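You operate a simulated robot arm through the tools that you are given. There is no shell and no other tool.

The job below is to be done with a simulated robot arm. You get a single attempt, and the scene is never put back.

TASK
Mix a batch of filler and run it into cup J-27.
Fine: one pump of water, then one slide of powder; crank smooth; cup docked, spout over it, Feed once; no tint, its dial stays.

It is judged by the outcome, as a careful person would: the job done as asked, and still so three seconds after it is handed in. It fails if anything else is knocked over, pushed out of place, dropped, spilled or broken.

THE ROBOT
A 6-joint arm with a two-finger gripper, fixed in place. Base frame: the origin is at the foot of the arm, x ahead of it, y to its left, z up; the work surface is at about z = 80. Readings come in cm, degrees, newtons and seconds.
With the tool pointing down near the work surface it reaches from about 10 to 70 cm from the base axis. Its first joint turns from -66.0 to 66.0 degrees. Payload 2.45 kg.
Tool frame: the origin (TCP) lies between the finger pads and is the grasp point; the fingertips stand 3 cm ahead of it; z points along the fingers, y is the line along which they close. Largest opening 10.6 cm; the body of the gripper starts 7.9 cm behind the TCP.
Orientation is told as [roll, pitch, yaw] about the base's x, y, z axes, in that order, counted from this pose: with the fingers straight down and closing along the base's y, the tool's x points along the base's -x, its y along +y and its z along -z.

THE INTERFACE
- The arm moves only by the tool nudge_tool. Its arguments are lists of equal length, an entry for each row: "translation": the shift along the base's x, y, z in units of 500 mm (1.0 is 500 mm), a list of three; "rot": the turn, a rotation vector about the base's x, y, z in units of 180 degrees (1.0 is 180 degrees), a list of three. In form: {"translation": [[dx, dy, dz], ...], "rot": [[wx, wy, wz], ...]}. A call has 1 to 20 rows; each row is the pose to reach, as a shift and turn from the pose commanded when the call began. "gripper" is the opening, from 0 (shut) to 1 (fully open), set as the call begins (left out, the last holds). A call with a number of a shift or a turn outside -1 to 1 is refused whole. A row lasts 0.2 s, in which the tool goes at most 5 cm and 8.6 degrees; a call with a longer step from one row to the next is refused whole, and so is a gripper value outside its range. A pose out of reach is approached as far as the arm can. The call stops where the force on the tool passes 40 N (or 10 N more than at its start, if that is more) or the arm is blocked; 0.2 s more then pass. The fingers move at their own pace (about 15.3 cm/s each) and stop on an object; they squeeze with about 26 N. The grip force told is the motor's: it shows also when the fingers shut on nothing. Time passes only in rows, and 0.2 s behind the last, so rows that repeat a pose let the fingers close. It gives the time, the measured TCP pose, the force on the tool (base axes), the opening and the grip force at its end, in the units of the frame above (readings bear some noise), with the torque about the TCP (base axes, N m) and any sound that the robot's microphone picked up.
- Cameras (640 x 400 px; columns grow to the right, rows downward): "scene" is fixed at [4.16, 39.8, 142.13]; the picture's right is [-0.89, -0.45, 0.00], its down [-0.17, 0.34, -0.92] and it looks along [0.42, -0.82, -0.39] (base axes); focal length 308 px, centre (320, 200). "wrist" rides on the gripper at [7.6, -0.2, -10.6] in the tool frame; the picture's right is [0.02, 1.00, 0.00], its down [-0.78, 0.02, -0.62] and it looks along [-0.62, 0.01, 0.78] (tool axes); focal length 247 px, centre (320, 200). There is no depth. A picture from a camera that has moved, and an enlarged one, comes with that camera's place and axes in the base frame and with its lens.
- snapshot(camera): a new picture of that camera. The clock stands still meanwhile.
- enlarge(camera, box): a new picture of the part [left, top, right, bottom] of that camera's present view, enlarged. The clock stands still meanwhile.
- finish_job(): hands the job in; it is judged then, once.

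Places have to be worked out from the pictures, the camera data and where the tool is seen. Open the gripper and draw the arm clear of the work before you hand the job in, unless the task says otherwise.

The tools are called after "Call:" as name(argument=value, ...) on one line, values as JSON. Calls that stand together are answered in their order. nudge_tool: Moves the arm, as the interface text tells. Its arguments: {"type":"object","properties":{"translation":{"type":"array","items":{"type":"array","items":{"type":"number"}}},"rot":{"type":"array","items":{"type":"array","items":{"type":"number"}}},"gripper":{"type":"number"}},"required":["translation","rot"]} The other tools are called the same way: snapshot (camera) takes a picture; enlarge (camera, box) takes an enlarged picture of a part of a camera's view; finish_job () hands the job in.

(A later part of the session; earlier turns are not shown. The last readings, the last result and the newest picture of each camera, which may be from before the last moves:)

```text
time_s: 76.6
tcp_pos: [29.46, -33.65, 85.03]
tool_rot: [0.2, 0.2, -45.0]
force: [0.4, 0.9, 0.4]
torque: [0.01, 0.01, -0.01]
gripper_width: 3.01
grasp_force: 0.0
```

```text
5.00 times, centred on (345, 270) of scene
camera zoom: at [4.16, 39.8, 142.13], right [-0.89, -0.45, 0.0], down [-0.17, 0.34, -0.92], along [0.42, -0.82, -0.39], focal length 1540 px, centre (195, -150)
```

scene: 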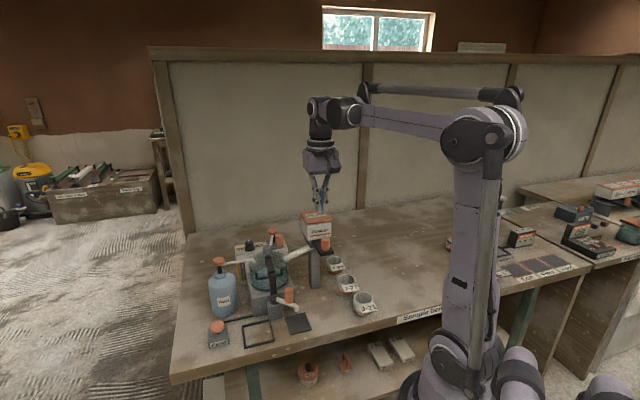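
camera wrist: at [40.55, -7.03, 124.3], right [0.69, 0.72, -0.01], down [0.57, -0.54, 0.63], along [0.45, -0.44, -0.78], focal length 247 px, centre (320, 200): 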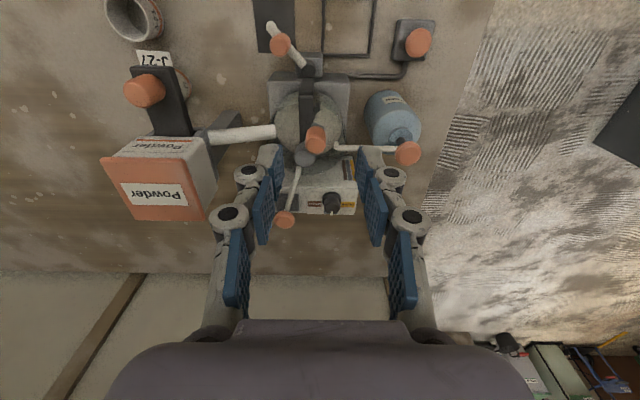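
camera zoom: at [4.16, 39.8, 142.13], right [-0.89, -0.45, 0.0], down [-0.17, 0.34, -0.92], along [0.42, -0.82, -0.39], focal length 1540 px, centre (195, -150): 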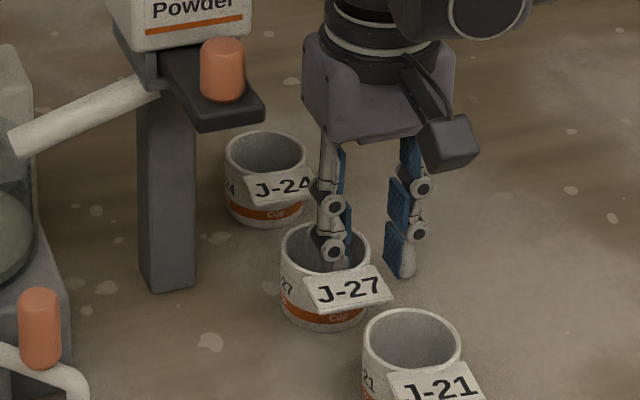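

Right finger is inside the cup and the wall lies midway between the pads. I close on the wall.

Call:
nudge_tool(translation=[[0, 0, 0], [0, 0, 0], [0, 0, 0]], rot=[[0, 0, 0], [0, 0, 0], [0, 0, 0]], gripper=0)

Call:
enlarge(camera="wrist", box=[220, 60, 420, 200])

Call:
enlarge(camera="scene", box=[305, 230, 385, 310])

```text
time_s: 77.4
tcp_pos: [29.49, -33.57, 85.0]
tool_rot: [0.2, 0.2, -45.1]
force: [0.2, 0.1, -0.2]
torque: [-0.01, -0.03, 0.01]
gripper_width: 0.7
grasp_force: 26.4
```

```text
2.86 times, centred on (320, 130) of wrist
camera zoom: at [23.95, -28.35, 95.67], right [0.69, 0.72, 0.0], down [0.57, -0.54, 0.62], along [0.45, -0.43, -0.79], focal length 706 px, centre (320, 400)
```

zoom: 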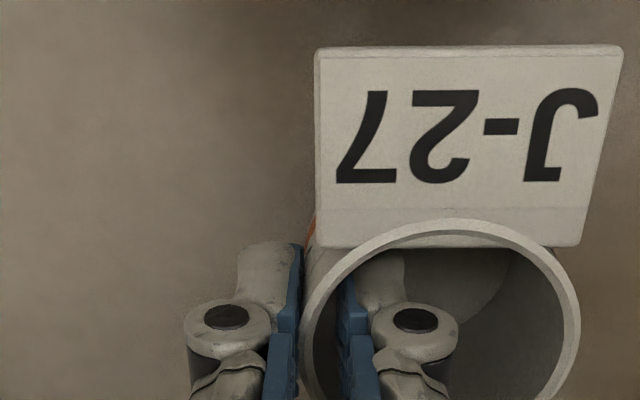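

```text
5.00 times, centred on (345, 270) of scene
camera zoom: at [4.16, 39.8, 142.13], right [-0.89, -0.45, 0.0], down [-0.17, 0.34, -0.92], along [0.42, -0.82, -0.39], focal length 1540 px, centre (195, -150)
```

zoom: 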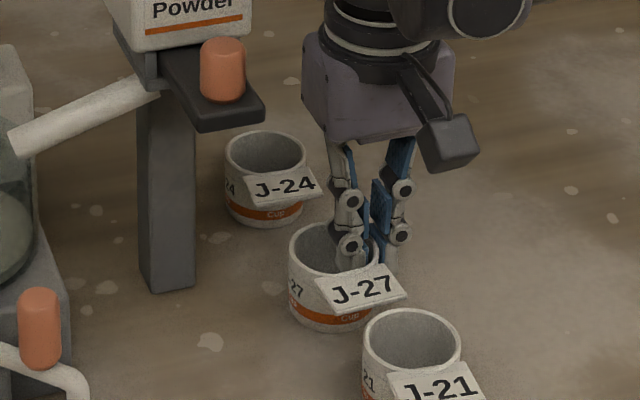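

The cup wall is firmly held (0.7 cm, 26 N); the cup shifted only ~0.4 cm. I lift it a few centimetres and check how it hangs.

Call:
nudge_tool(translation=[[0, 0, 0.01], [0, 0, 0.03], [0, 0, 0.06], [0, 0, 0.1]], rot=[[0, 0, 0], [0, 0, 0], [0, 0, 0], [0, 0, 0]])

Call:
enlarge(camera="scene", box=[305, 210, 405, 310])

Call:
enlarge(camera="wrist", box=[220, 60, 420, 200])

```text
time_s: 78.4
tcp_pos: [29.41, -33.54, 89.98]
tool_rot: [0.2, 0.3, -45.0]
force: [-0.1, -0.8, -0.6]
torque: [0.0, -0.02, -0.01]
gripper_width: 0.71
grasp_force: 25.9
```

```text
4.00 times, centred on (355, 260) of scene
camera zoom: at [4.16, 39.8, 142.13], right [-0.89, -0.45, 0.0], down [-0.17, 0.34, -0.92], along [0.42, -0.82, -0.39], focal length 1232 px, centre (180, -40)
```

zoom: 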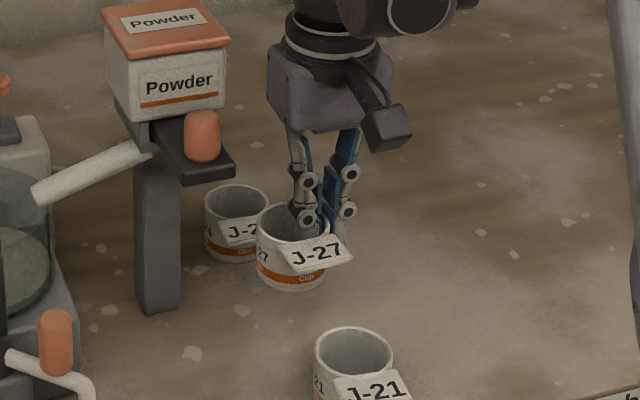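

```text
2.86 times, centred on (320, 130) of wrist
camera zoom: at [23.98, -28.37, 100.69], right [0.69, 0.72, 0.0], down [0.57, -0.54, 0.62], along [0.45, -0.43, -0.79], focal length 706 px, centre (320, 400)
```

zoom: 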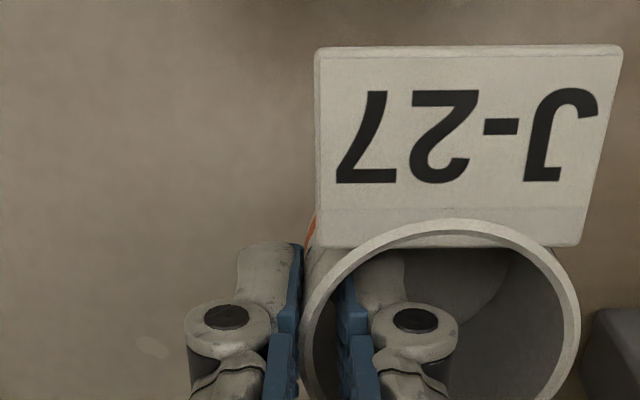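

The cup hangs level and steady. I carry it at cup-bottom z≈93 around the front of the machine to above the frame, turning yaw from -45° to -90° on the way.

Call:
nudge_tool(translation=[[0, 0, 0.04], [0, 0, 0.09], [-0.006, 0.016, 0.14], [-0.03, 0.046, 0.16], [-0.06, 0.08, 0.16], [-0.09, 0.124, 0.16], [-0.114, 0.174, 0.16], [-0.122, 0.226, 0.16], [-0.12, 0.278, 0.16], [-0.104, 0.326, 0.16], [-0.076, 0.37, 0.16], [-0.04, 0.408, 0.16], [0.004, 0.442, 0.16], [0.05, 0.47, 0.16], [0.098, 0.492, 0.16], [0.146, 0.508, 0.16], [0.192, 0.52, 0.16], [0.232, 0.53, 0.16], [0.26, 0.536, 0.16], [0.2748, 0.5388, 0.16]], rot=[[0, 0, 0], [0, 0, 0], [0, 0, 0], [0, 0, 0], [0, 0, 0], [0, 0, 0], [0, 0, 0], [0, 0, -0.02], [0, 0, -0.04], [0, 0, -0.06], [0, 0, -0.08], [0, 0, -0.1], [0, 0, -0.12], [0, 0, -0.14], [0, 0, -0.16], [0, 0, -0.18], [0, 0, -0.2], [0, 0, -0.22], [0, 0, -0.24], [0, 0, -0.25]])

Call:
snapshot(camera="scene")

Call:
snapshot(camera="wrist")

```text
time_s: 82.6
tcp_pos: [43.12, -6.73, 98.11]
tool_rot: [0.2, 0.2, -90.1]
force: [-0.1, 0.3, -0.2]
torque: [0.0, 0.01, -0.02]
gripper_width: 0.7
grasp_force: 26.2
```

```text
taken
```

scene: 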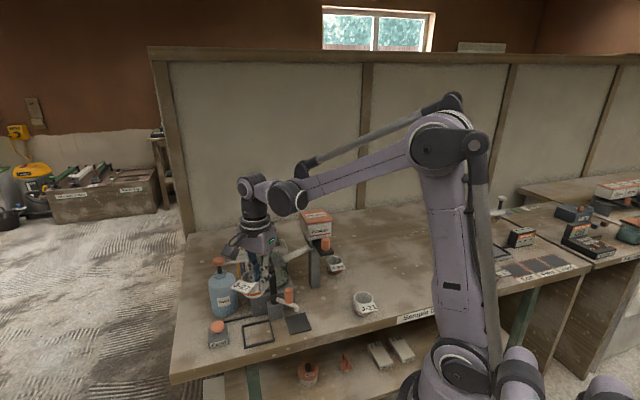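

```text
taken
camera wrist: at [42.99, 0.92, 108.77], right [1.0, 0.02, 0.0], down [0.01, -0.79, 0.62], along [0.02, -0.62, -0.79], focal length 247 px, centre (320, 200)
```

wrist: 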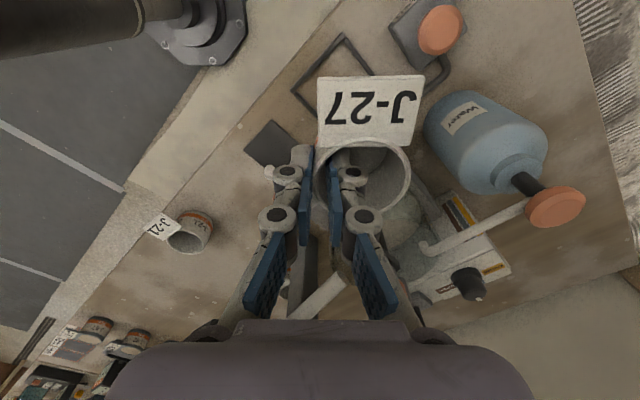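

The cup is above the dock. I enlarge to measure the frame against the cup before lowering.

Call:
enlarge(camera="wrist", box=[240, 20, 480, 170])

Call:
enlarge(camera="scene", box=[205, 260, 315, 360])

```text
2.67 times, centred on (360, 95) of wrist
camera zoom: at [42.99, 0.92, 108.77], right [1.0, 0.02, 0.0], down [0.01, -0.79, 0.62], along [0.02, -0.62, -0.79], focal length 659 px, centre (213, 480)
```

zoom: 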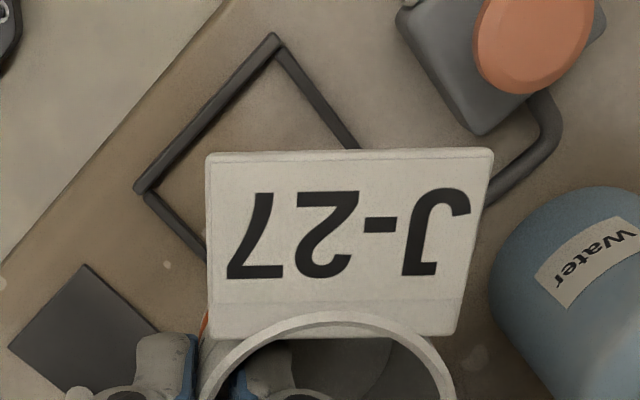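

```text
4.00 times, centred on (260, 310) of scene
camera zoom: at [4.16, 39.8, 142.13], right [-0.89, -0.45, 0.0], down [-0.17, 0.34, -0.92], along [0.42, -0.82, -0.39], focal length 1232 px, centre (560, -240)
```

zoom: 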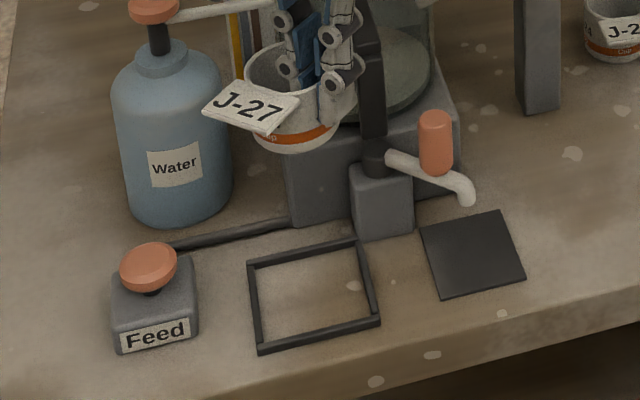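

The frame centre is (45.33,-6.37) and the cup centre ≈(45.45,-6.5): within 0.2 cm. I trim that and lower the cup to just touch down (TCP z≈85.1).

Call:
nudge_tool(translation=[[-0.002, 0.003, -0.05], [-0.002, 0.003, -0.1], [-0.002, 0.003, -0.15], [-0.002, 0.003, -0.19], [-0.002, 0.003, -0.22], [-0.002, 0.003, -0.24]], rot=[[0, 0, 0], [0, 0, 0], [0, 0, 0], [0, 0, 0], [0, 0, 0], [0, 0, 0]])

Call:
enlarge(camera="scene", box=[205, 260, 315, 360])

Call:
enlarge(camera="wrist", box=[240, 20, 480, 170])

```text
time_s: 84.0
tcp_pos: [43.14, -6.56, 85.82]
tool_rot: [0.2, 0.2, -90.0]
force: [-0.2, -0.5, -0.3]
torque: [-0.01, 0.02, -0.01]
gripper_width: 0.7
grasp_force: 26.2
```

```text
4.00 times, centred on (260, 310) of scene
camera zoom: at [4.16, 39.8, 142.13], right [-0.89, -0.45, 0.0], down [-0.17, 0.34, -0.92], along [0.42, -0.82, -0.39], focal length 1232 px, centre (560, -240)
```

zoom: 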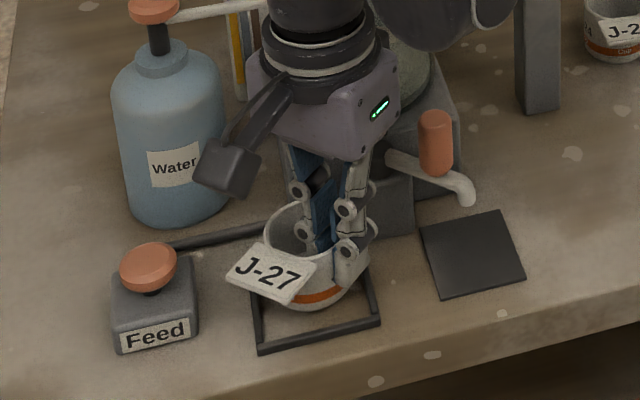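

```text
2.67 times, centred on (360, 95) of wrist
camera zoom: at [42.86, 1.03, 96.63], right [1.0, 0.02, 0.0], down [0.01, -0.79, 0.62], along [0.02, -0.62, -0.79], focal length 659 px, centre (213, 480)
```

zoom: 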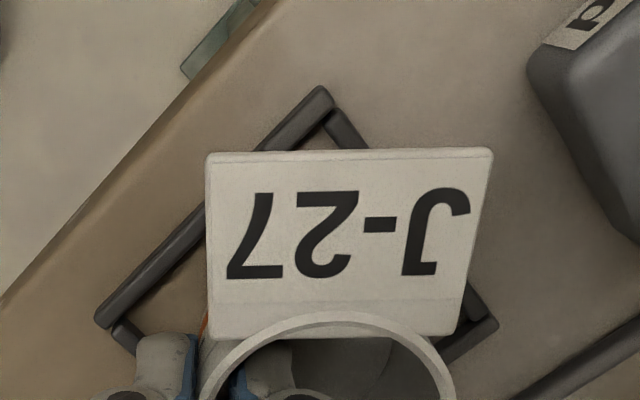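

The cup is centred within ~0.15 cm in the frame and ~0.8 cm above the bench. I lower the rest and check the contact.

Call:
nudge_tool(translation=[[0, 0, -0.006], [0, 0, -0.012], [0, 0, -0.015]], rot=[[0, 0, 0], [0, 0, 0], [0, 0, 0]])

Call:
enlarge(camera="scene", box=[230, 280, 310, 350])

```text
time_s: 84.8
tcp_pos: [43.11, -6.49, 85.19]
tool_rot: [0.2, 0.3, -90.0]
force: [-0.3, 0.4, -0.9]
torque: [-0.03, 0.01, 0.01]
gripper_width: 0.7
grasp_force: 25.6
```

```text
5.71 times, centred on (270, 315) of scene
camera zoom: at [4.16, 39.8, 142.13], right [-0.89, -0.45, 0.0], down [-0.17, 0.34, -0.92], along [0.42, -0.82, -0.39], focal length 1760 px, centre (606, -457)
```

zoom: 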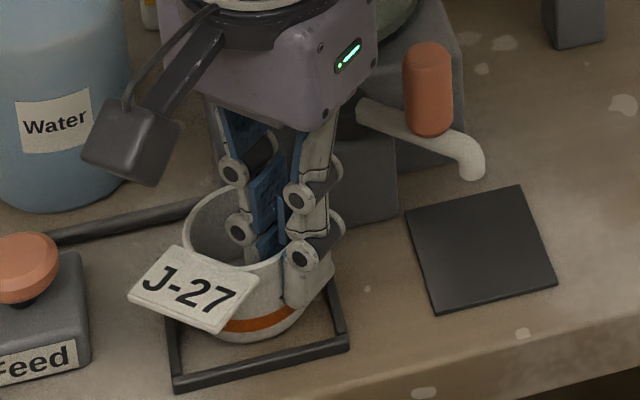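

No contact force yet (z=85.19). I ease down another 0.2 cm, watching for upward force.

Call:
nudge_tool(translation=[[0, 0, -0.002], [0, 0, -0.004]], rot=[[0, 0, 0], [0, 0, 0]])

```text
time_s: 85.4
tcp_pos: [42.96, -6.52, 85.1]
tool_rot: [0.2, 0.1, -90.0]
force: [-0.8, 0.9, -0.7]
torque: [0.01, 0.01, 0.05]
gripper_width: 0.71
grasp_force: 26.6
```

Still no contact; I lower in 1 mm steps a little more.

Call:
nudge_tool(translation=[[0, 0, -0.002], [0, 0, -0.004]], rot=[[0, 0, 0], [0, 0, 0]])

Call:
enlarge(camera="scene", box=[230, 280, 310, 350])

```text
time_s: 86.0
tcp_pos: [42.96, -6.55, 84.89]
tool_rot: [0.1, 0.2, -90.0]
force: [-1.2, -1.9, 22.1]
torque: [0.06, -0.32, 0.03]
gripper_width: 0.69
grasp_force: 25.9
```

```text
5.71 times, centred on (270, 315) of scene
camera zoom: at [4.13, 39.8, 142.13], right [-0.89, -0.45, 0.0], down [-0.17, 0.34, -0.92], along [0.42, -0.82, -0.39], focal length 1760 px, centre (606, -457)
```

zoom: 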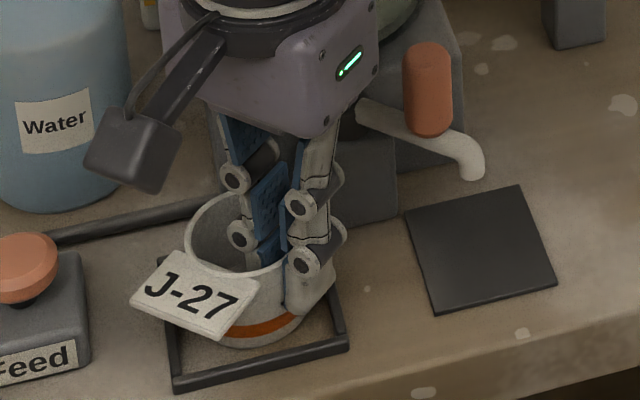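

The cup is on the bench (22 N up). I relieve 0.5 mm, then open the fingers and lift straight up.

Call:
nudge_tool(translation=[[0, 0, 0.001], [0, 0, 0.001]], rot=[[0, 0, 0], [0, 0, 0]])

Call:
nudge_tool(translation=[[0, 0, 0], [0, 0, 0]], rot=[[0, 0, 0], [0, 0, 0]], gripper=0.24)

Call:
enlarge(camera="wrist", box=[220, 60, 420, 200])

```text
time_s: 86.6
tcp_pos: [42.94, -6.53, 84.87]
tool_rot: [0.2, 0.2, -90.0]
force: [-2.0, -1.2, 22.6]
torque: [0.03, -0.22, -0.04]
gripper_width: 0.73
grasp_force: 25.8
```

```text
time_s: 87.2
tcp_pos: [43.14, -6.6, 85.0]
tool_rot: [0.3, 0.3, -90.0]
force: [0.0, -0.2, -0.6]
torque: [0.01, 0.02, -0.01]
gripper_width: 2.57
grasp_force: 0.1
```

```text
2.86 times, centred on (320, 130) of wrist
camera zoom: at [42.85, 1.09, 95.55], right [1.0, 0.02, 0.0], down [0.01, -0.79, 0.62], along [0.02, -0.62, -0.79], focal length 706 px, centre (320, 400)
```

zoom: 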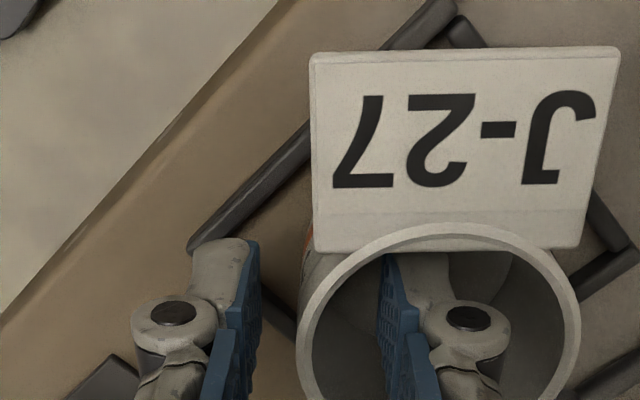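

The fingers are free of the wall on both sides. I lift straight up and back off toward -x to view the docked cup and spout.

Call:
nudge_tool(translation=[[0, 0, 0.05], [0, 0, 0.12], [0, 0, 0.2], [-0.02, 0.03, 0.28], [-0.04, 0.08, 0.36]], rot=[[0, 0, 0], [0, 0, 0], [0, 0, 0], [0, 0, 0], [0, 0, 0]])

Call:
snapshot(camera="wrist")

Call:
enlarge(camera="scene", box=[205, 250, 325, 360])

```text
time_s: 88.4
tcp_pos: [40.96, -2.39, 103.35]
tool_rot: [0.2, 0.2, -90.0]
force: [-0.3, 0.1, -0.1]
torque: [0.0, 0.0, -0.01]
gripper_width: 2.55
grasp_force: 0.0
```

```text
taken
camera wrist: at [40.81, 5.17, 114.08], right [1.0, 0.02, 0.0], down [0.01, -0.79, 0.62], along [0.02, -0.62, -0.79], focal length 247 px, centre (320, 200)
```

wrist: 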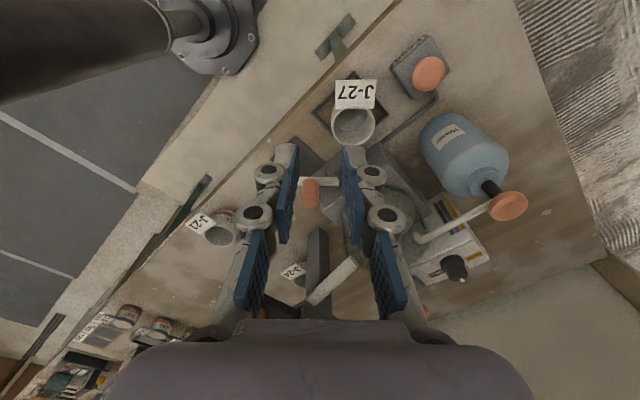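

```text
3.64 times, centred on (265, 305) of scene
camera zoom: at [4.16, 39.8, 142.13], right [-0.89, -0.45, 0.0], down [-0.17, 0.34, -0.92], along [0.42, -0.82, -0.39], focal length 1120 px, centre (520, -182)
```

zoom: 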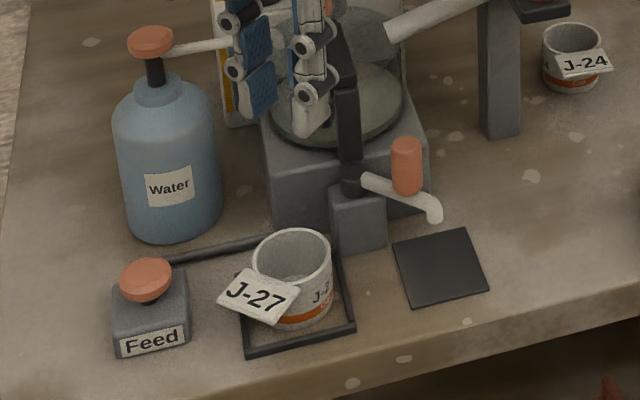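

J-27 sits centred in the dock. Spout geometry: pivot ≈(44.55,-13.5), handle ≈(39.95,-13.4) with top z≈91, tip length ≈7, now pointing along -x. I go above the handle with yaw 0 so I can swing it ~95° clockwise with the wrist turning along.

Call:
nudge_tool(translation=[[-0.002, -0.02, 0], [-0.004, -0.04, 0], [-0.006, -0.06, 0], [-0.008, -0.08, 0], [-0.01, -0.1, 0], [-0.012, -0.12, 0], [-0.014, -0.14, 0], [-0.016, -0.16, 0], [-0.018, -0.18, 0], [-0.02, -0.2, -0.02], [-0.02, -0.22, -0.047]], rot=[[0, 0, 0.046], [0, 0, 0.092], [0, 0, 0.138], [0, 0, 0.184], [0, 0, 0.23], [0, 0, 0.276], [0, 0, 0.322], [0, 0, 0.368], [0, 0, 0.414], [0, 0, 0.46], [0, 0, 0.5]], gripper=0.4)

Call:
enlarge(camera="wrist", box=[200, 20, 440, 200])

Call:
enlarge(camera="scene", box=[240, 240, 320, 340])

```text
time_s: 90.8
tcp_pos: [40.04, -13.59, 100.74]
tool_rot: [0.3, 0.2, 0.2]
force: [-0.7, -0.5, 0.0]
torque: [0.01, 0.01, -0.01]
gripper_width: 4.23
grasp_force: 0.0
```

```text
2.22 times, centred on (320, 110) of wrist
camera zoom: at [32.46, -13.68, 111.3], right [-0.02, 1.0, 0.0], down [0.79, 0.02, 0.62], along [0.62, 0.02, -0.79], focal length 549 px, centre (320, 400)
```

zoom: 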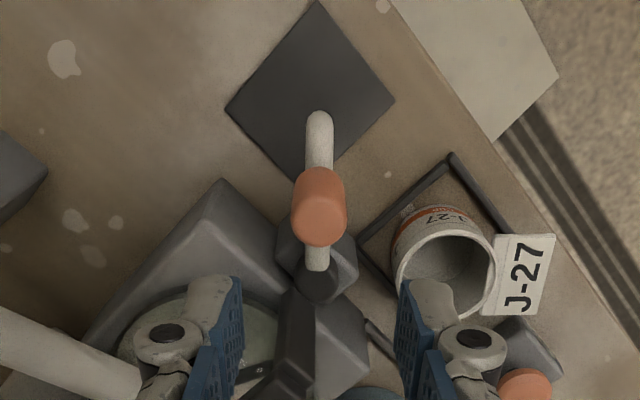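

```text
4.00 times, centred on (280, 290) of scene
camera zoom: at [4.16, 39.8, 142.13], right [-0.89, -0.45, 0.0], down [-0.17, 0.34, -0.92], along [0.42, -0.82, -0.39], focal length 1232 px, centre (480, -160)
```

zoom: 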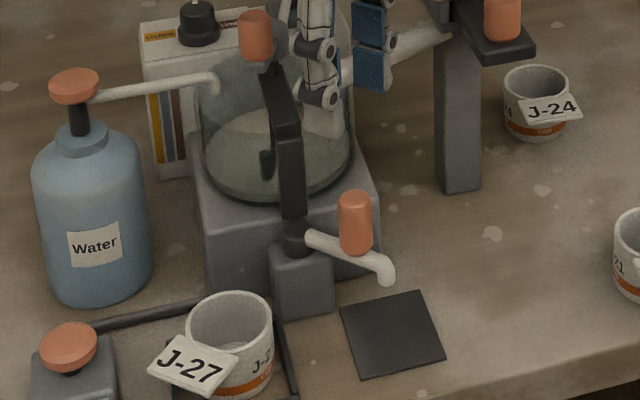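

The handle is centred under the open gripper (handle ≈(40.0,-13.5), pivot ≈(44.65,-13.55)). I descend to TCP z≈91.4 (tips 88.4, above the tube) and close on it.

Call:
nudge_tool(translation=[[0, 0.001, -0.06], [0, 0.001, -0.12], [0, 0.001, -0.165], [0, 0.001, -0.187], [0, 0.001, -0.187]], rot=[[0, 0, 0], [0, 0, 0], [0, 0, 0], [0, 0, 0], [0, 0, 0]])

Call:
nudge_tool(translation=[[0, 0, 0], [0, 0, 0], [0, 0, 0]], rot=[[0, 0, 0], [0, 0, 0], [0, 0, 0]], gripper=0.1)

Call:
enlarge(camera="scene", box=[240, 240, 320, 340])

Call:
enlarge(camera="wrist", box=[200, 20, 440, 200])

```text
time_s: 92.0
tcp_pos: [40.06, -13.4, 91.2]
tool_rot: [0.2, 0.2, 0.1]
force: [-0.3, -0.3, -0.1]
torque: [-0.04, -0.01, -0.03]
gripper_width: 4.25
grasp_force: 0.0
```

```text
time_s: 92.8
tcp_pos: [40.13, -13.31, 91.08]
tool_rot: [0.2, 0.3, 0.0]
force: [-1.8, 0.7, 0.1]
torque: [0.03, 0.1, 0.09]
gripper_width: 2.1
grasp_force: 44.5
```

```text
4.00 times, centred on (280, 290) of scene
camera zoom: at [4.16, 39.8, 142.13], right [-0.89, -0.45, 0.0], down [-0.17, 0.34, -0.92], along [0.42, -0.82, -0.39], focal length 1232 px, centre (480, -160)
```

zoom: 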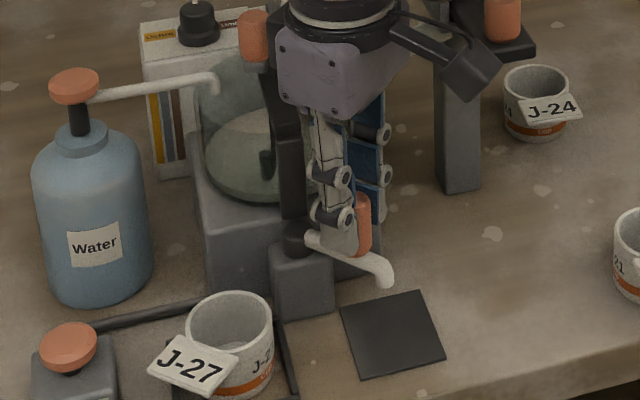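

```text
2.22 times, centred on (320, 110) of wrist
camera zoom: at [32.47, -13.54, 101.89], right [-0.02, 1.0, 0.0], down [0.79, 0.01, 0.62], along [0.62, 0.02, -0.79], focal length 549 px, centre (320, 400)
```

zoom: 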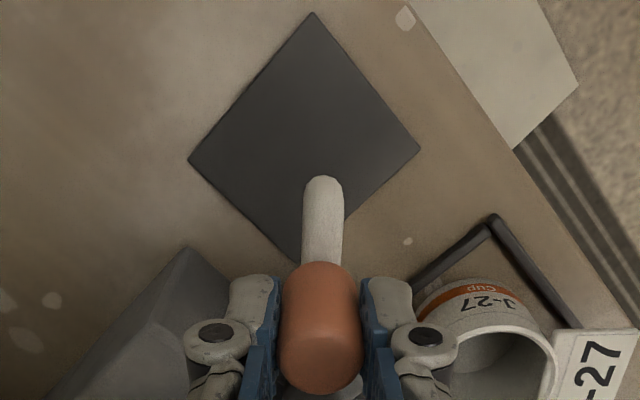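

Handle is held (2.1 cm). I swing the first 20° clockwise about the pivot to test the arc.

Call:
nudge_tool(translation=[[0.0005, 0.0079, 0], [0.0017, 0.0158, 0], [0.0035, 0.0235, 0], [0.006, 0.031, 0]], rot=[[0, 0, -0.0278], [0, 0, -0.0556], [0, 0, -0.0833], [0, 0, -0.1111]])

Call:
enlarge(camera="scene", box=[240, 240, 320, 340])

```text
time_s: 93.8
tcp_pos: [40.4, -11.77, 91.19]
tool_rot: [0.2, 0.3, -20.1]
force: [-1.6, 8.3, -28.2]
torque: [0.16, -0.05, 0.3]
gripper_width: 2.07
grasp_force: 44.5
```

```text
4.00 times, centred on (280, 290) of scene
camera zoom: at [4.19, 39.81, 142.12], right [-0.89, -0.45, 0.0], down [-0.17, 0.34, -0.92], along [0.42, -0.82, -0.39], focal length 1232 px, centre (480, -160)
```

zoom: 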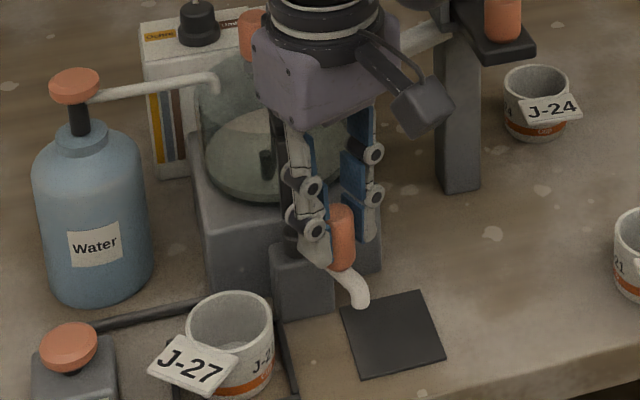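

The spout follows. I continue to about 124° (just short of the cup rim), easing z by 0.8 mm because of the downward drag, then check tip-to-rim clearance.

Call:
nudge_tool(translation=[[0.0032, 0.0073, -0.0015], [0.007, 0.0143, -0.0015], [0.0113, 0.0209, -0.0015], [0.0163, 0.0271, -0.0015], [0.0217, 0.0328, -0.0015], [0.0277, 0.0381, -0.0015], [0.0341, 0.0428, -0.0015]], rot=[[0, 0, -0.0278], [0, 0, -0.0556], [0, 0, -0.0833], [0, 0, -0.1111], [0, 0, -0.1389], [0, 0, -0.1667], [0, 0, -0.1944]])

Call:
enlarge(camera="scene", box=[235, 280, 315, 340])

Call:
enlarge(camera="wrist", box=[200, 20, 440, 200])

```text
time_s: 95.4
tcp_pos: [41.87, -9.83, 91.16]
tool_rot: [0.2, 0.3, -53.5]
force: [-2.3, 1.7, 7.1]
torque: [-0.28, -0.04, -0.06]
gripper_width: 2.08
grasp_force: 45.3
stopped in row 7: the force on the tool passed its limit at 41 N (the readings are from after the stop); the commanded pose is now the measured one
```

```text
6.67 times, centred on (275, 310) of scene
camera zoom: at [4.14, 39.81, 142.13], right [-0.89, -0.45, 0.0], down [-0.17, 0.34, -0.92], along [0.42, -0.82, -0.39], focal length 2053 px, centre (620, -533)
```

zoom: 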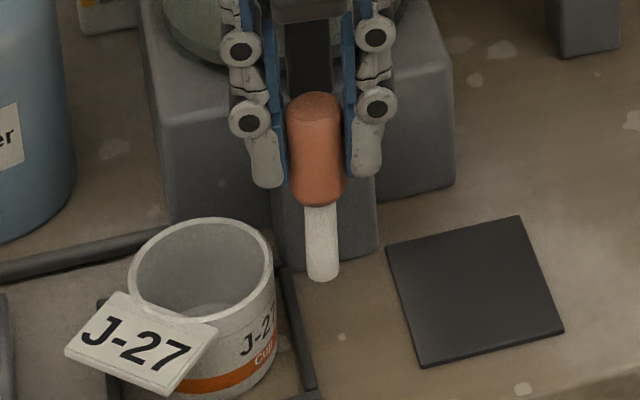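

```text
2.22 times, centred on (320, 110) of wrist
camera zoom: at [37.29, -3.81, 101.91], right [0.79, 0.61, 0.0], down [0.48, -0.62, 0.62], along [0.38, -0.49, -0.79], focal length 549 px, centre (320, 400)
```

zoom: 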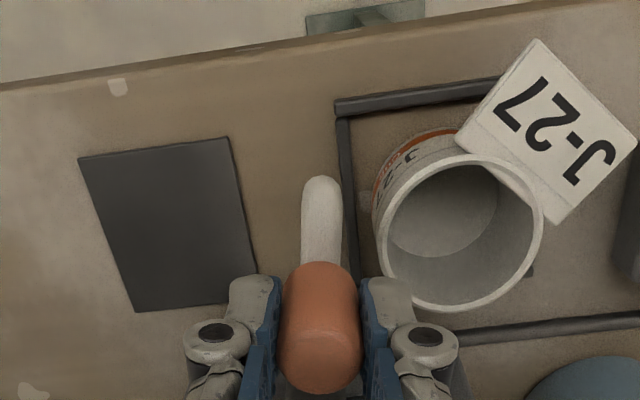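

The stop was an arc mismatch; the three poses fit a pivot at (44.4,-13.25), r=4.25. Tip bottom is z≈85.2 vs rim 84.7, so it should pass over. I swing another 20° on the refined arc and check.

Call:
nudge_tool(translation=[[0.0062, 0.0041, 0], [0.0127, 0.0077, 0], [0.0195, 0.0107, 0], [0.0265, 0.013, 0]], rot=[[0, 0, -0.0278], [0, 0, -0.0556], [0, 0, -0.0833], [0, 0, -0.1111]])

Call:
enlarge(camera="scene", box=[225, 280, 305, 340])

Call:
enlarge(camera="wrist", box=[200, 20, 440, 200])

```text
time_s: 96.4
tcp_pos: [43.43, -9.07, 91.25]
tool_rot: [0.3, 0.3, -73.6]
force: [1.2, 3.5, 4.9]
torque: [0.64, 0.13, 0.11]
gripper_width: 2.12
grasp_force: 44.7
```

```text
6.67 times, centred on (265, 310) of scene
camera zoom: at [4.15, 39.81, 142.13], right [-0.89, -0.45, 0.0], down [-0.17, 0.34, -0.92], along [0.42, -0.82, -0.39], focal length 2053 px, centre (687, -533)
```

zoom: 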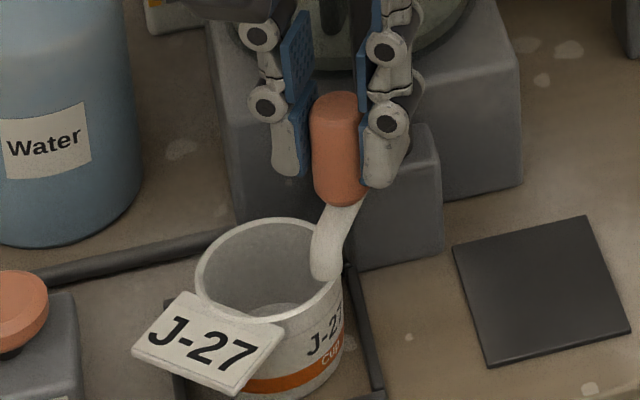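

```text
2.22 times, centred on (320, 110) of wrist
camera zoom: at [41.03, -1.88, 101.9], right [0.95, 0.3, 0.01], down [0.24, -0.75, 0.62], along [0.19, -0.59, -0.79], focal length 549 px, centre (320, 400)
```

zoom: 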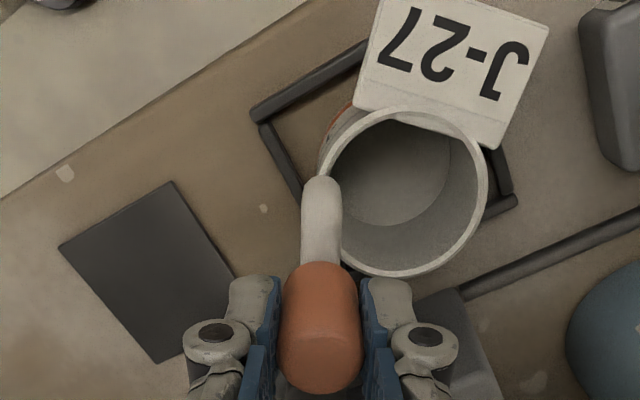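

The tip passes over the rim without contact. I continue ~22° so the tip comes over the cup's centre.

Call:
nudge_tool(translation=[[0.0079, 0.0019, 0], [0.016, 0.003, 0], [0.0242, 0.0034, 0], [0.0323, 0.0029, 0]], rot=[[0, 0, -0.0306], [0, 0, -0.0611], [0, 0, -0.0917], [0, 0, -0.1222]])

Call:
enlarge(camera="scene", box=[225, 280, 305, 340])

Call:
enlarge(camera="wrist", box=[200, 20, 440, 200])

```text
time_s: 97.4
tcp_pos: [44.72, -8.95, 91.19]
tool_rot: [-0.3, 0.3, -95.6]
force: [-10.3, 7.8, -2.3]
torque: [0.64, 0.21, 0.17]
gripper_width: 2.12
grasp_force: 45.4
```

```text
6.67 times, centred on (265, 310) of scene
camera zoom: at [4.13, 39.82, 142.12], right [-0.89, -0.45, 0.0], down [-0.17, 0.34, -0.92], along [0.42, -0.82, -0.39], focal length 2053 px, centre (687, -533)
```

zoom: 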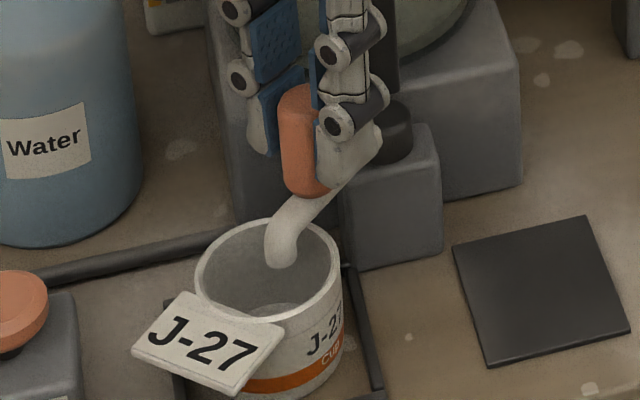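

```text
2.22 times, centred on (320, 110) of wrist
camera zoom: at [45.27, -1.45, 101.89], right [1.0, -0.08, 0.0], down [-0.06, -0.78, 0.62], along [-0.05, -0.61, -0.79], focal length 549 px, centre (320, 400)
```

zoom: 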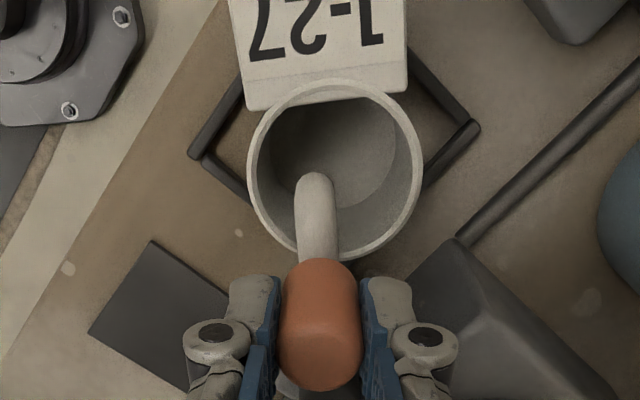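

The spout tip now hangs inside the cup's opening close to centre, with ~10 N resistance suggesting its stop. I open the fingers and lift away.

Call:
nudge_tool(translation=[[0, 0, 0], [0, 0, 0]], rot=[[0, 0, 0], [0, 0, 0]], gripper=0.36)

Call:
nudge_tool(translation=[[0, 0, 0.04], [0, 0, 0.1], [0, 0, 0.18], [0, 0.04, 0.24], [0, 0.1, 0.27]], rot=[[0, 0, 0], [0, 0, 0], [0, 0, 0], [0, 0, 0], [0, 0, 0]])

Call:
enlarge(camera="scene", box=[205, 250, 325, 350])

Call:
enlarge(camera="wrist", box=[200, 20, 440, 200])

```text
time_s: 98.0
tcp_pos: [44.83, -9.1, 91.23]
tool_rot: [0.1, 0.4, -95.7]
force: [0.0, 0.5, 0.1]
torque: [0.01, 0.01, 0.03]
gripper_width: 3.83
grasp_force: 0.0
```

```text
time_s: 99.2
tcp_pos: [44.91, -4.22, 104.71]
tool_rot: [0.1, 0.3, -95.6]
force: [0.2, 0.7, -0.6]
torque: [0.0, -0.01, 0.03]
gripper_width: 3.81
grasp_force: 0.0
```

```text
4.00 times, centred on (265, 300) of scene
camera zoom: at [4.16, 39.8, 142.13], right [-0.89, -0.45, 0.0], down [-0.17, 0.34, -0.92], along [0.42, -0.82, -0.39], focal length 1232 px, centre (540, -200)
```

zoom: 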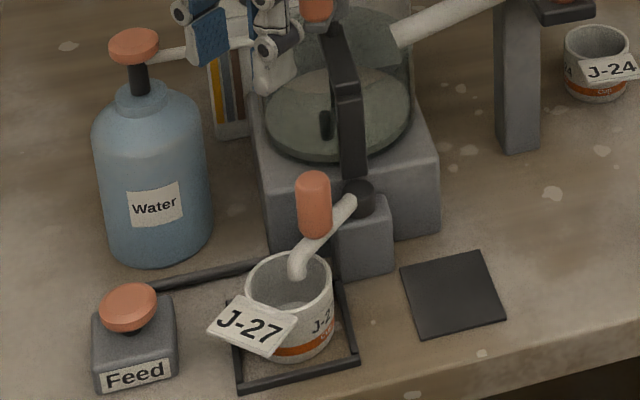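

```text
2.22 times, centred on (320, 110) of wrist
camera zoom: at [45.52, 3.43, 115.49], right [1.0, -0.08, 0.0], down [-0.06, -0.78, 0.62], along [-0.04, -0.62, -0.79], focal length 549 px, centre (320, 400)
```

zoom: 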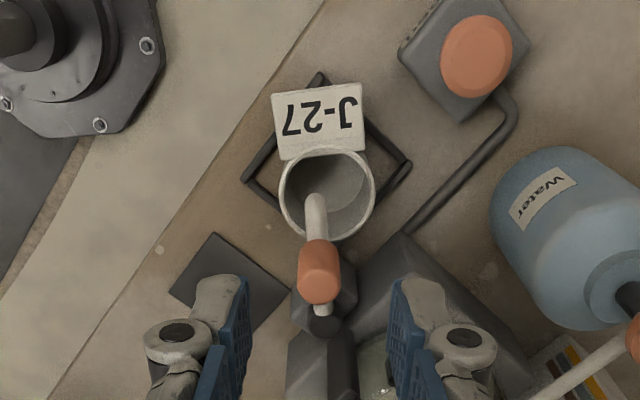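

Spout tip is inside the cup opening and everything is in place. The Feed button triangulates to (52.75,-0.5), top z≈84.3. I move the closed fingers above it.

Call:
nudge_tool(translation=[[0.05, 0.02, 0], [0.1, 0.05, -0.02], [0.1568, 0.0744, -0.06], [0.1568, 0.0744, -0.14], [0.1568, 0.0744, -0.22], [0.1568, 0.0744, -0.26]], rot=[[0, 0, 0], [0, 0, 0], [0, 0, 0], [0, 0, 0], [0, 0, 0], [0, 0, 0]], gripper=0)

Call:
enlarge(camera="wrist", box=[240, 70, 400, 180])

Call:
enlarge(camera="scene", box=[195, 280, 275, 350])

```text
time_s: 100.6
tcp_pos: [52.78, -0.48, 91.5]
tool_rot: [0.2, 0.2, -95.5]
force: [0.4, 0.2, 0.1]
torque: [-0.01, 0.0, -0.01]
gripper_width: 0.0
grasp_force: 26.0
```

```text
3.64 times, centred on (320, 125) of wrist
camera zoom: at [53.38, 7.21, 102.3], right [1.0, -0.07, 0.0], down [-0.06, -0.78, 0.62], along [-0.04, -0.62, -0.79], focal length 898 px, centre (320, 473)
```

zoom: 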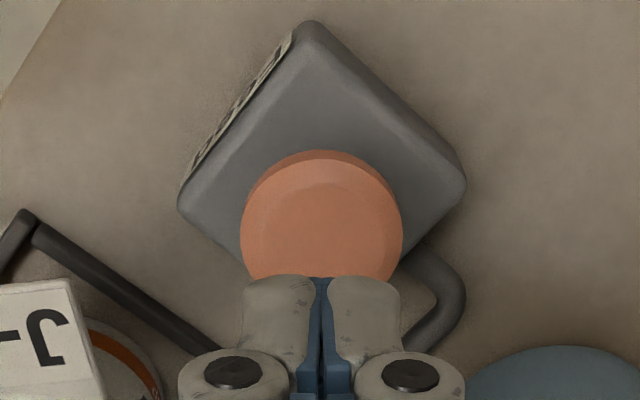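

```text
5.71 times, centred on (235, 315) of scene
camera zoom: at [4.16, 39.8, 142.13], right [-0.89, -0.45, 0.0], down [-0.17, 0.34, -0.92], along [0.42, -0.82, -0.39], focal length 1760 px, centre (806, -457)
```

zoom: 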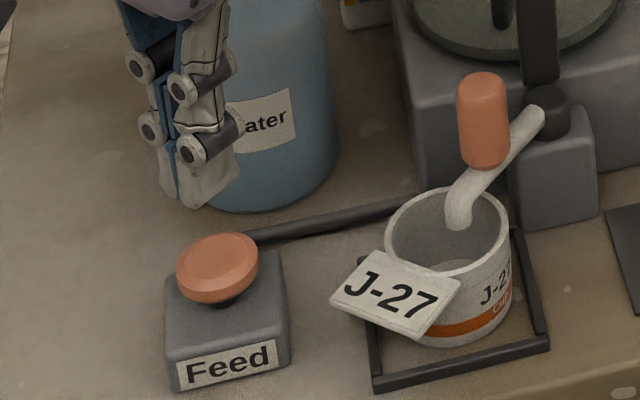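

The fingertips are right above the button (within 0.2 cm). I press Feed once, slowly, until it bottoms or the force stop triggers.

Call:
nudge_tool(translation=[[0, -0.002, -0.05], [0, -0.002, -0.075], [0, -0.002, -0.086], [0, -0.002, -0.094], [0, -0.002, -0.102], [0, -0.002, -0.11]], rot=[[0, 0, 0], [0, 0, 0], [0, 0, 0], [0, 0, 0], [0, 0, 0], [0, 0, 0]])

Call:
enlarge(camera="scene", box=[195, 270, 295, 350])

```text
time_s: 102.0
tcp_pos: [52.84, -0.32, 86.47]
tool_rot: [0.3, 0.3, -95.5]
force: [1.8, 0.3, 39.5]
torque: [-0.04, -0.05, 0.07]
gripper_width: 0.6
grasp_force: 28.9
heard: click
```

```text
5.00 times, centred on (245, 310) of scene
camera zoom: at [4.1, 39.8, 142.13], right [-0.89, -0.45, 0.0], down [-0.17, 0.34, -0.92], along [0.42, -0.82, -0.39], focal length 1540 px, centre (695, -350)
```

zoom: 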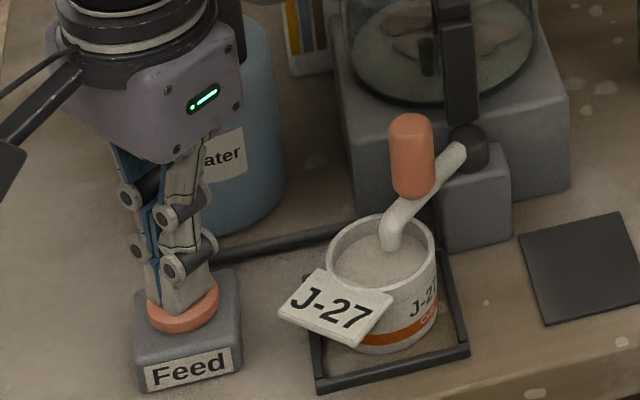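

A click was heard and the cup now holds the paste. I lift straight off the button and move clear.

Call:
nudge_tool(translation=[[0, 0, 0.03], [0, 0, 0.1], [0, 0, 0.2], [0, 0, 0.28], [-0.04, 0.02, 0.34]], rot=[[0, 0, 0], [0, 0, 0], [0, 0, 0], [0, 0, 0], [0, 0, 0]])

Call:
enlarge(camera="scene", box=[195, 200, 355, 350])

Call:
enlarge(camera="scene", box=[235, 240, 305, 340])

Call:
snapshot(camera="wrist")

```text
time_s: 103.2
tcp_pos: [50.58, 0.46, 103.18]
tool_rot: [0.2, 0.4, -95.5]
force: [0.3, 1.3, 0.9]
torque: [0.03, -0.03, 0.01]
gripper_width: 0.0
grasp_force: 28.6
```

```text
2.67 times, centred on (275, 275) of scene
camera zoom: at [4.16, 39.8, 142.13], right [-0.89, -0.45, 0.0], down [-0.17, 0.34, -0.92], along [0.42, -0.82, -0.39], focal length 821 px, centre (440, 0)
```

zoom: 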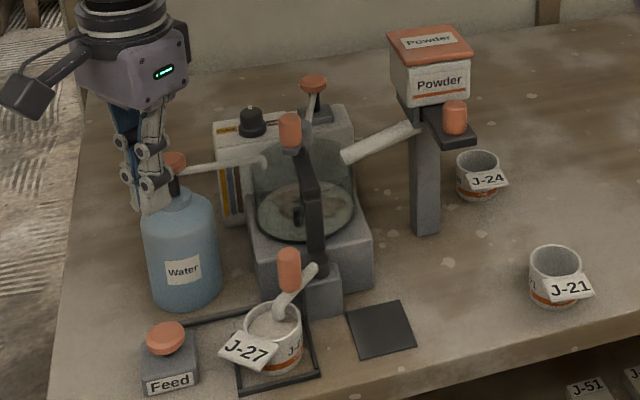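

```text
4.00 times, centred on (270, 290) of scene
camera zoom: at [4.16, 39.8, 142.13], right [-0.89, -0.45, 0.0], down [-0.17, 0.34, -0.92], along [0.42, -0.82, -0.39], focal length 1232 px, centre (520, -160)
```

zoom: 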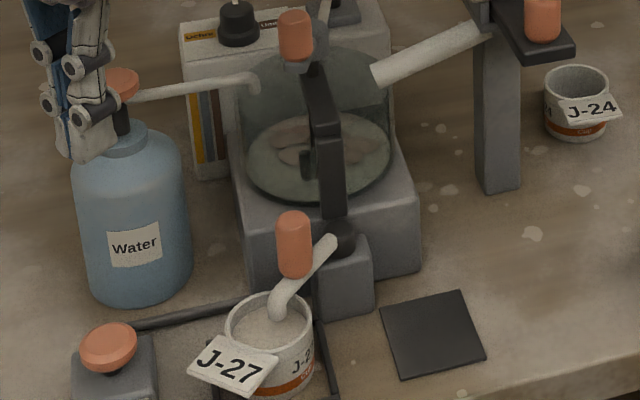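

```text
taken
camera wrist: at [51.19, 8.04, 113.8], right [1.0, -0.08, 0.0], down [-0.06, -0.78, 0.62], along [-0.04, -0.62, -0.79], focal length 247 px, centre (320, 200)
```

wrist: 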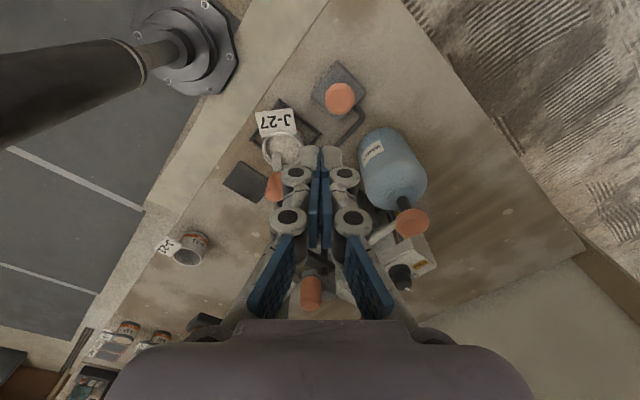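

The button is back up. I look closer at the cup's contents and the bowl.

Call:
enlarge(camera="scene", box=[250, 305, 280, 335])

Call:
enlarge(camera="scene", box=[245, 255, 290, 295])

Call:
enlarge(camera="wrist", box=[240, 90, 320, 180])

```text
13.33 times, centred on (265, 320) of scene
camera zoom: at [4.16, 39.8, 142.13], right [-0.89, -0.45, 0.0], down [-0.17, 0.34, -0.92], along [0.42, -0.82, -0.39], focal length 4106 px, centre (1053, -1400)
```

zoom: 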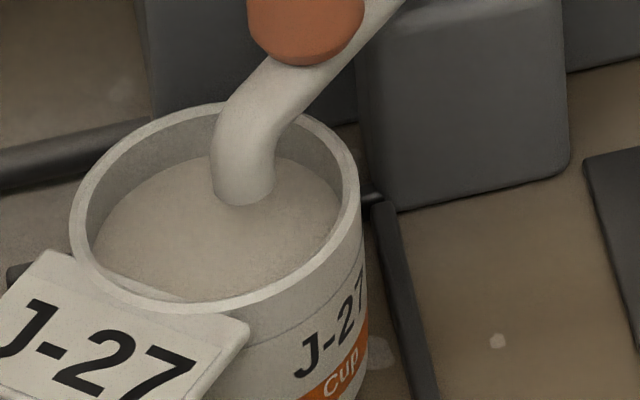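

```text
10.00 times, centred on (268, 275) of scene
camera zoom: at [4.16, 39.8, 142.13], right [-0.89, -0.45, 0.0], down [-0.17, 0.34, -0.92], along [0.42, -0.82, -0.39], focal length 3080 px, centre (845, -550)
```

zoom: 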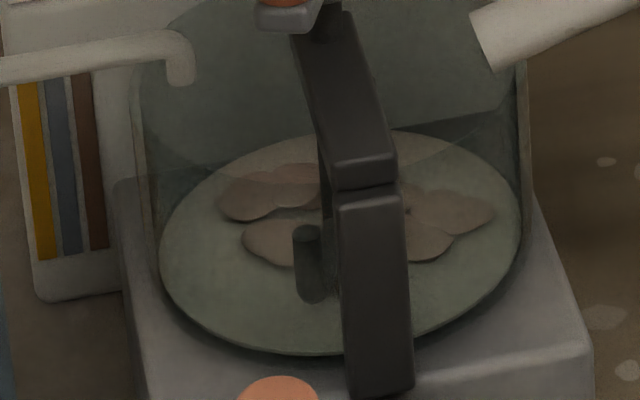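

```text
4.44 times, centred on (280, 135) of wrist
camera zoom: at [51.19, 8.04, 113.8], right [1.0, -0.08, 0.0], down [-0.06, -0.78, 0.62], along [-0.04, -0.62, -0.79], focal length 1098 px, centre (498, 489)
```

zoom: 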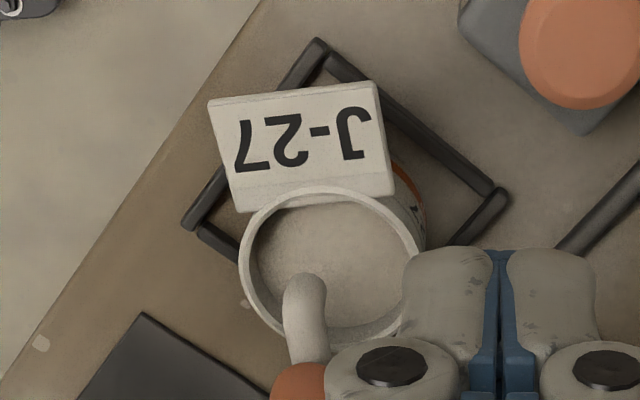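

The cup holds smooth paste with the spout over it, and nothing else was disturbed. I raise the arm, open the gripper and draw back clear of the work.

Call:
nudge_tool(translation=[[0, 0, 0.08], [-0.02, 0.02, 0.16], [-0.06, 0.04, 0.24], [-0.12, 0.06, 0.32], [-0.19, 0.08, 0.38], [-0.26, 0.1, 0.4], [-0.3, 0.1, 0.4]], rot=[[0, 0, 0.04], [0, 0, 0.08], [0, 0, 0.12], [0, 0, 0.16], [0, 0, 0.2], [0, 0, 0.24], [0, 0, 0.28]])

Call:
nudge_tool(translation=[[0, 0, 0], [0, 0, 0], [0, 0, 0]], rot=[[0, 0, 0], [0, 0, 0], [0, 0, 0]], gripper=1)

Call:
snapshot(camera="scene")

Call:
enlarge(camera="scene", box=[190, 200, 400, 360])

```text
refused: row 4 steps farther than a row can; nothing moved
```

```text
time_s: 104.0
tcp_pos: [50.73, 0.49, 102.93]
tool_rot: [0.2, 0.3, -95.5]
force: [0.0, -0.2, -0.3]
torque: [0.01, -0.03, -0.02]
gripper_width: 10.6
grasp_force: 0.0
```

```text
taken
```

scene: 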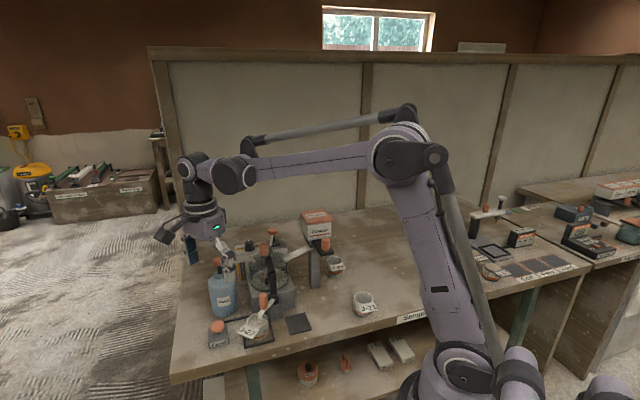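

```text
2.50 times, centred on (295, 280) of scene
camera zoom: at [4.16, 39.8, 142.13], right [-0.89, -0.45, 0.0], down [-0.17, 0.34, -0.92], along [0.42, -0.82, -0.39], focal length 770 px, centre (382, 0)
```

zoom: 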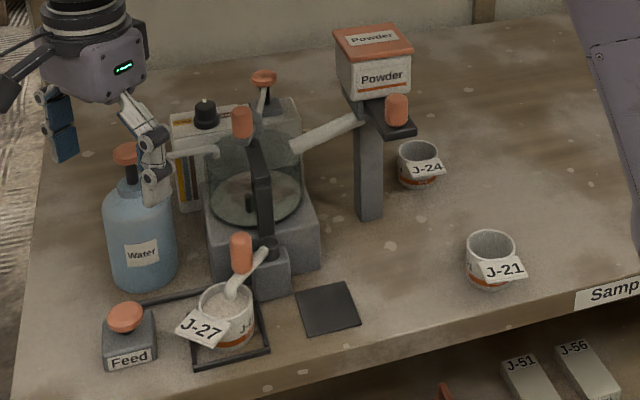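

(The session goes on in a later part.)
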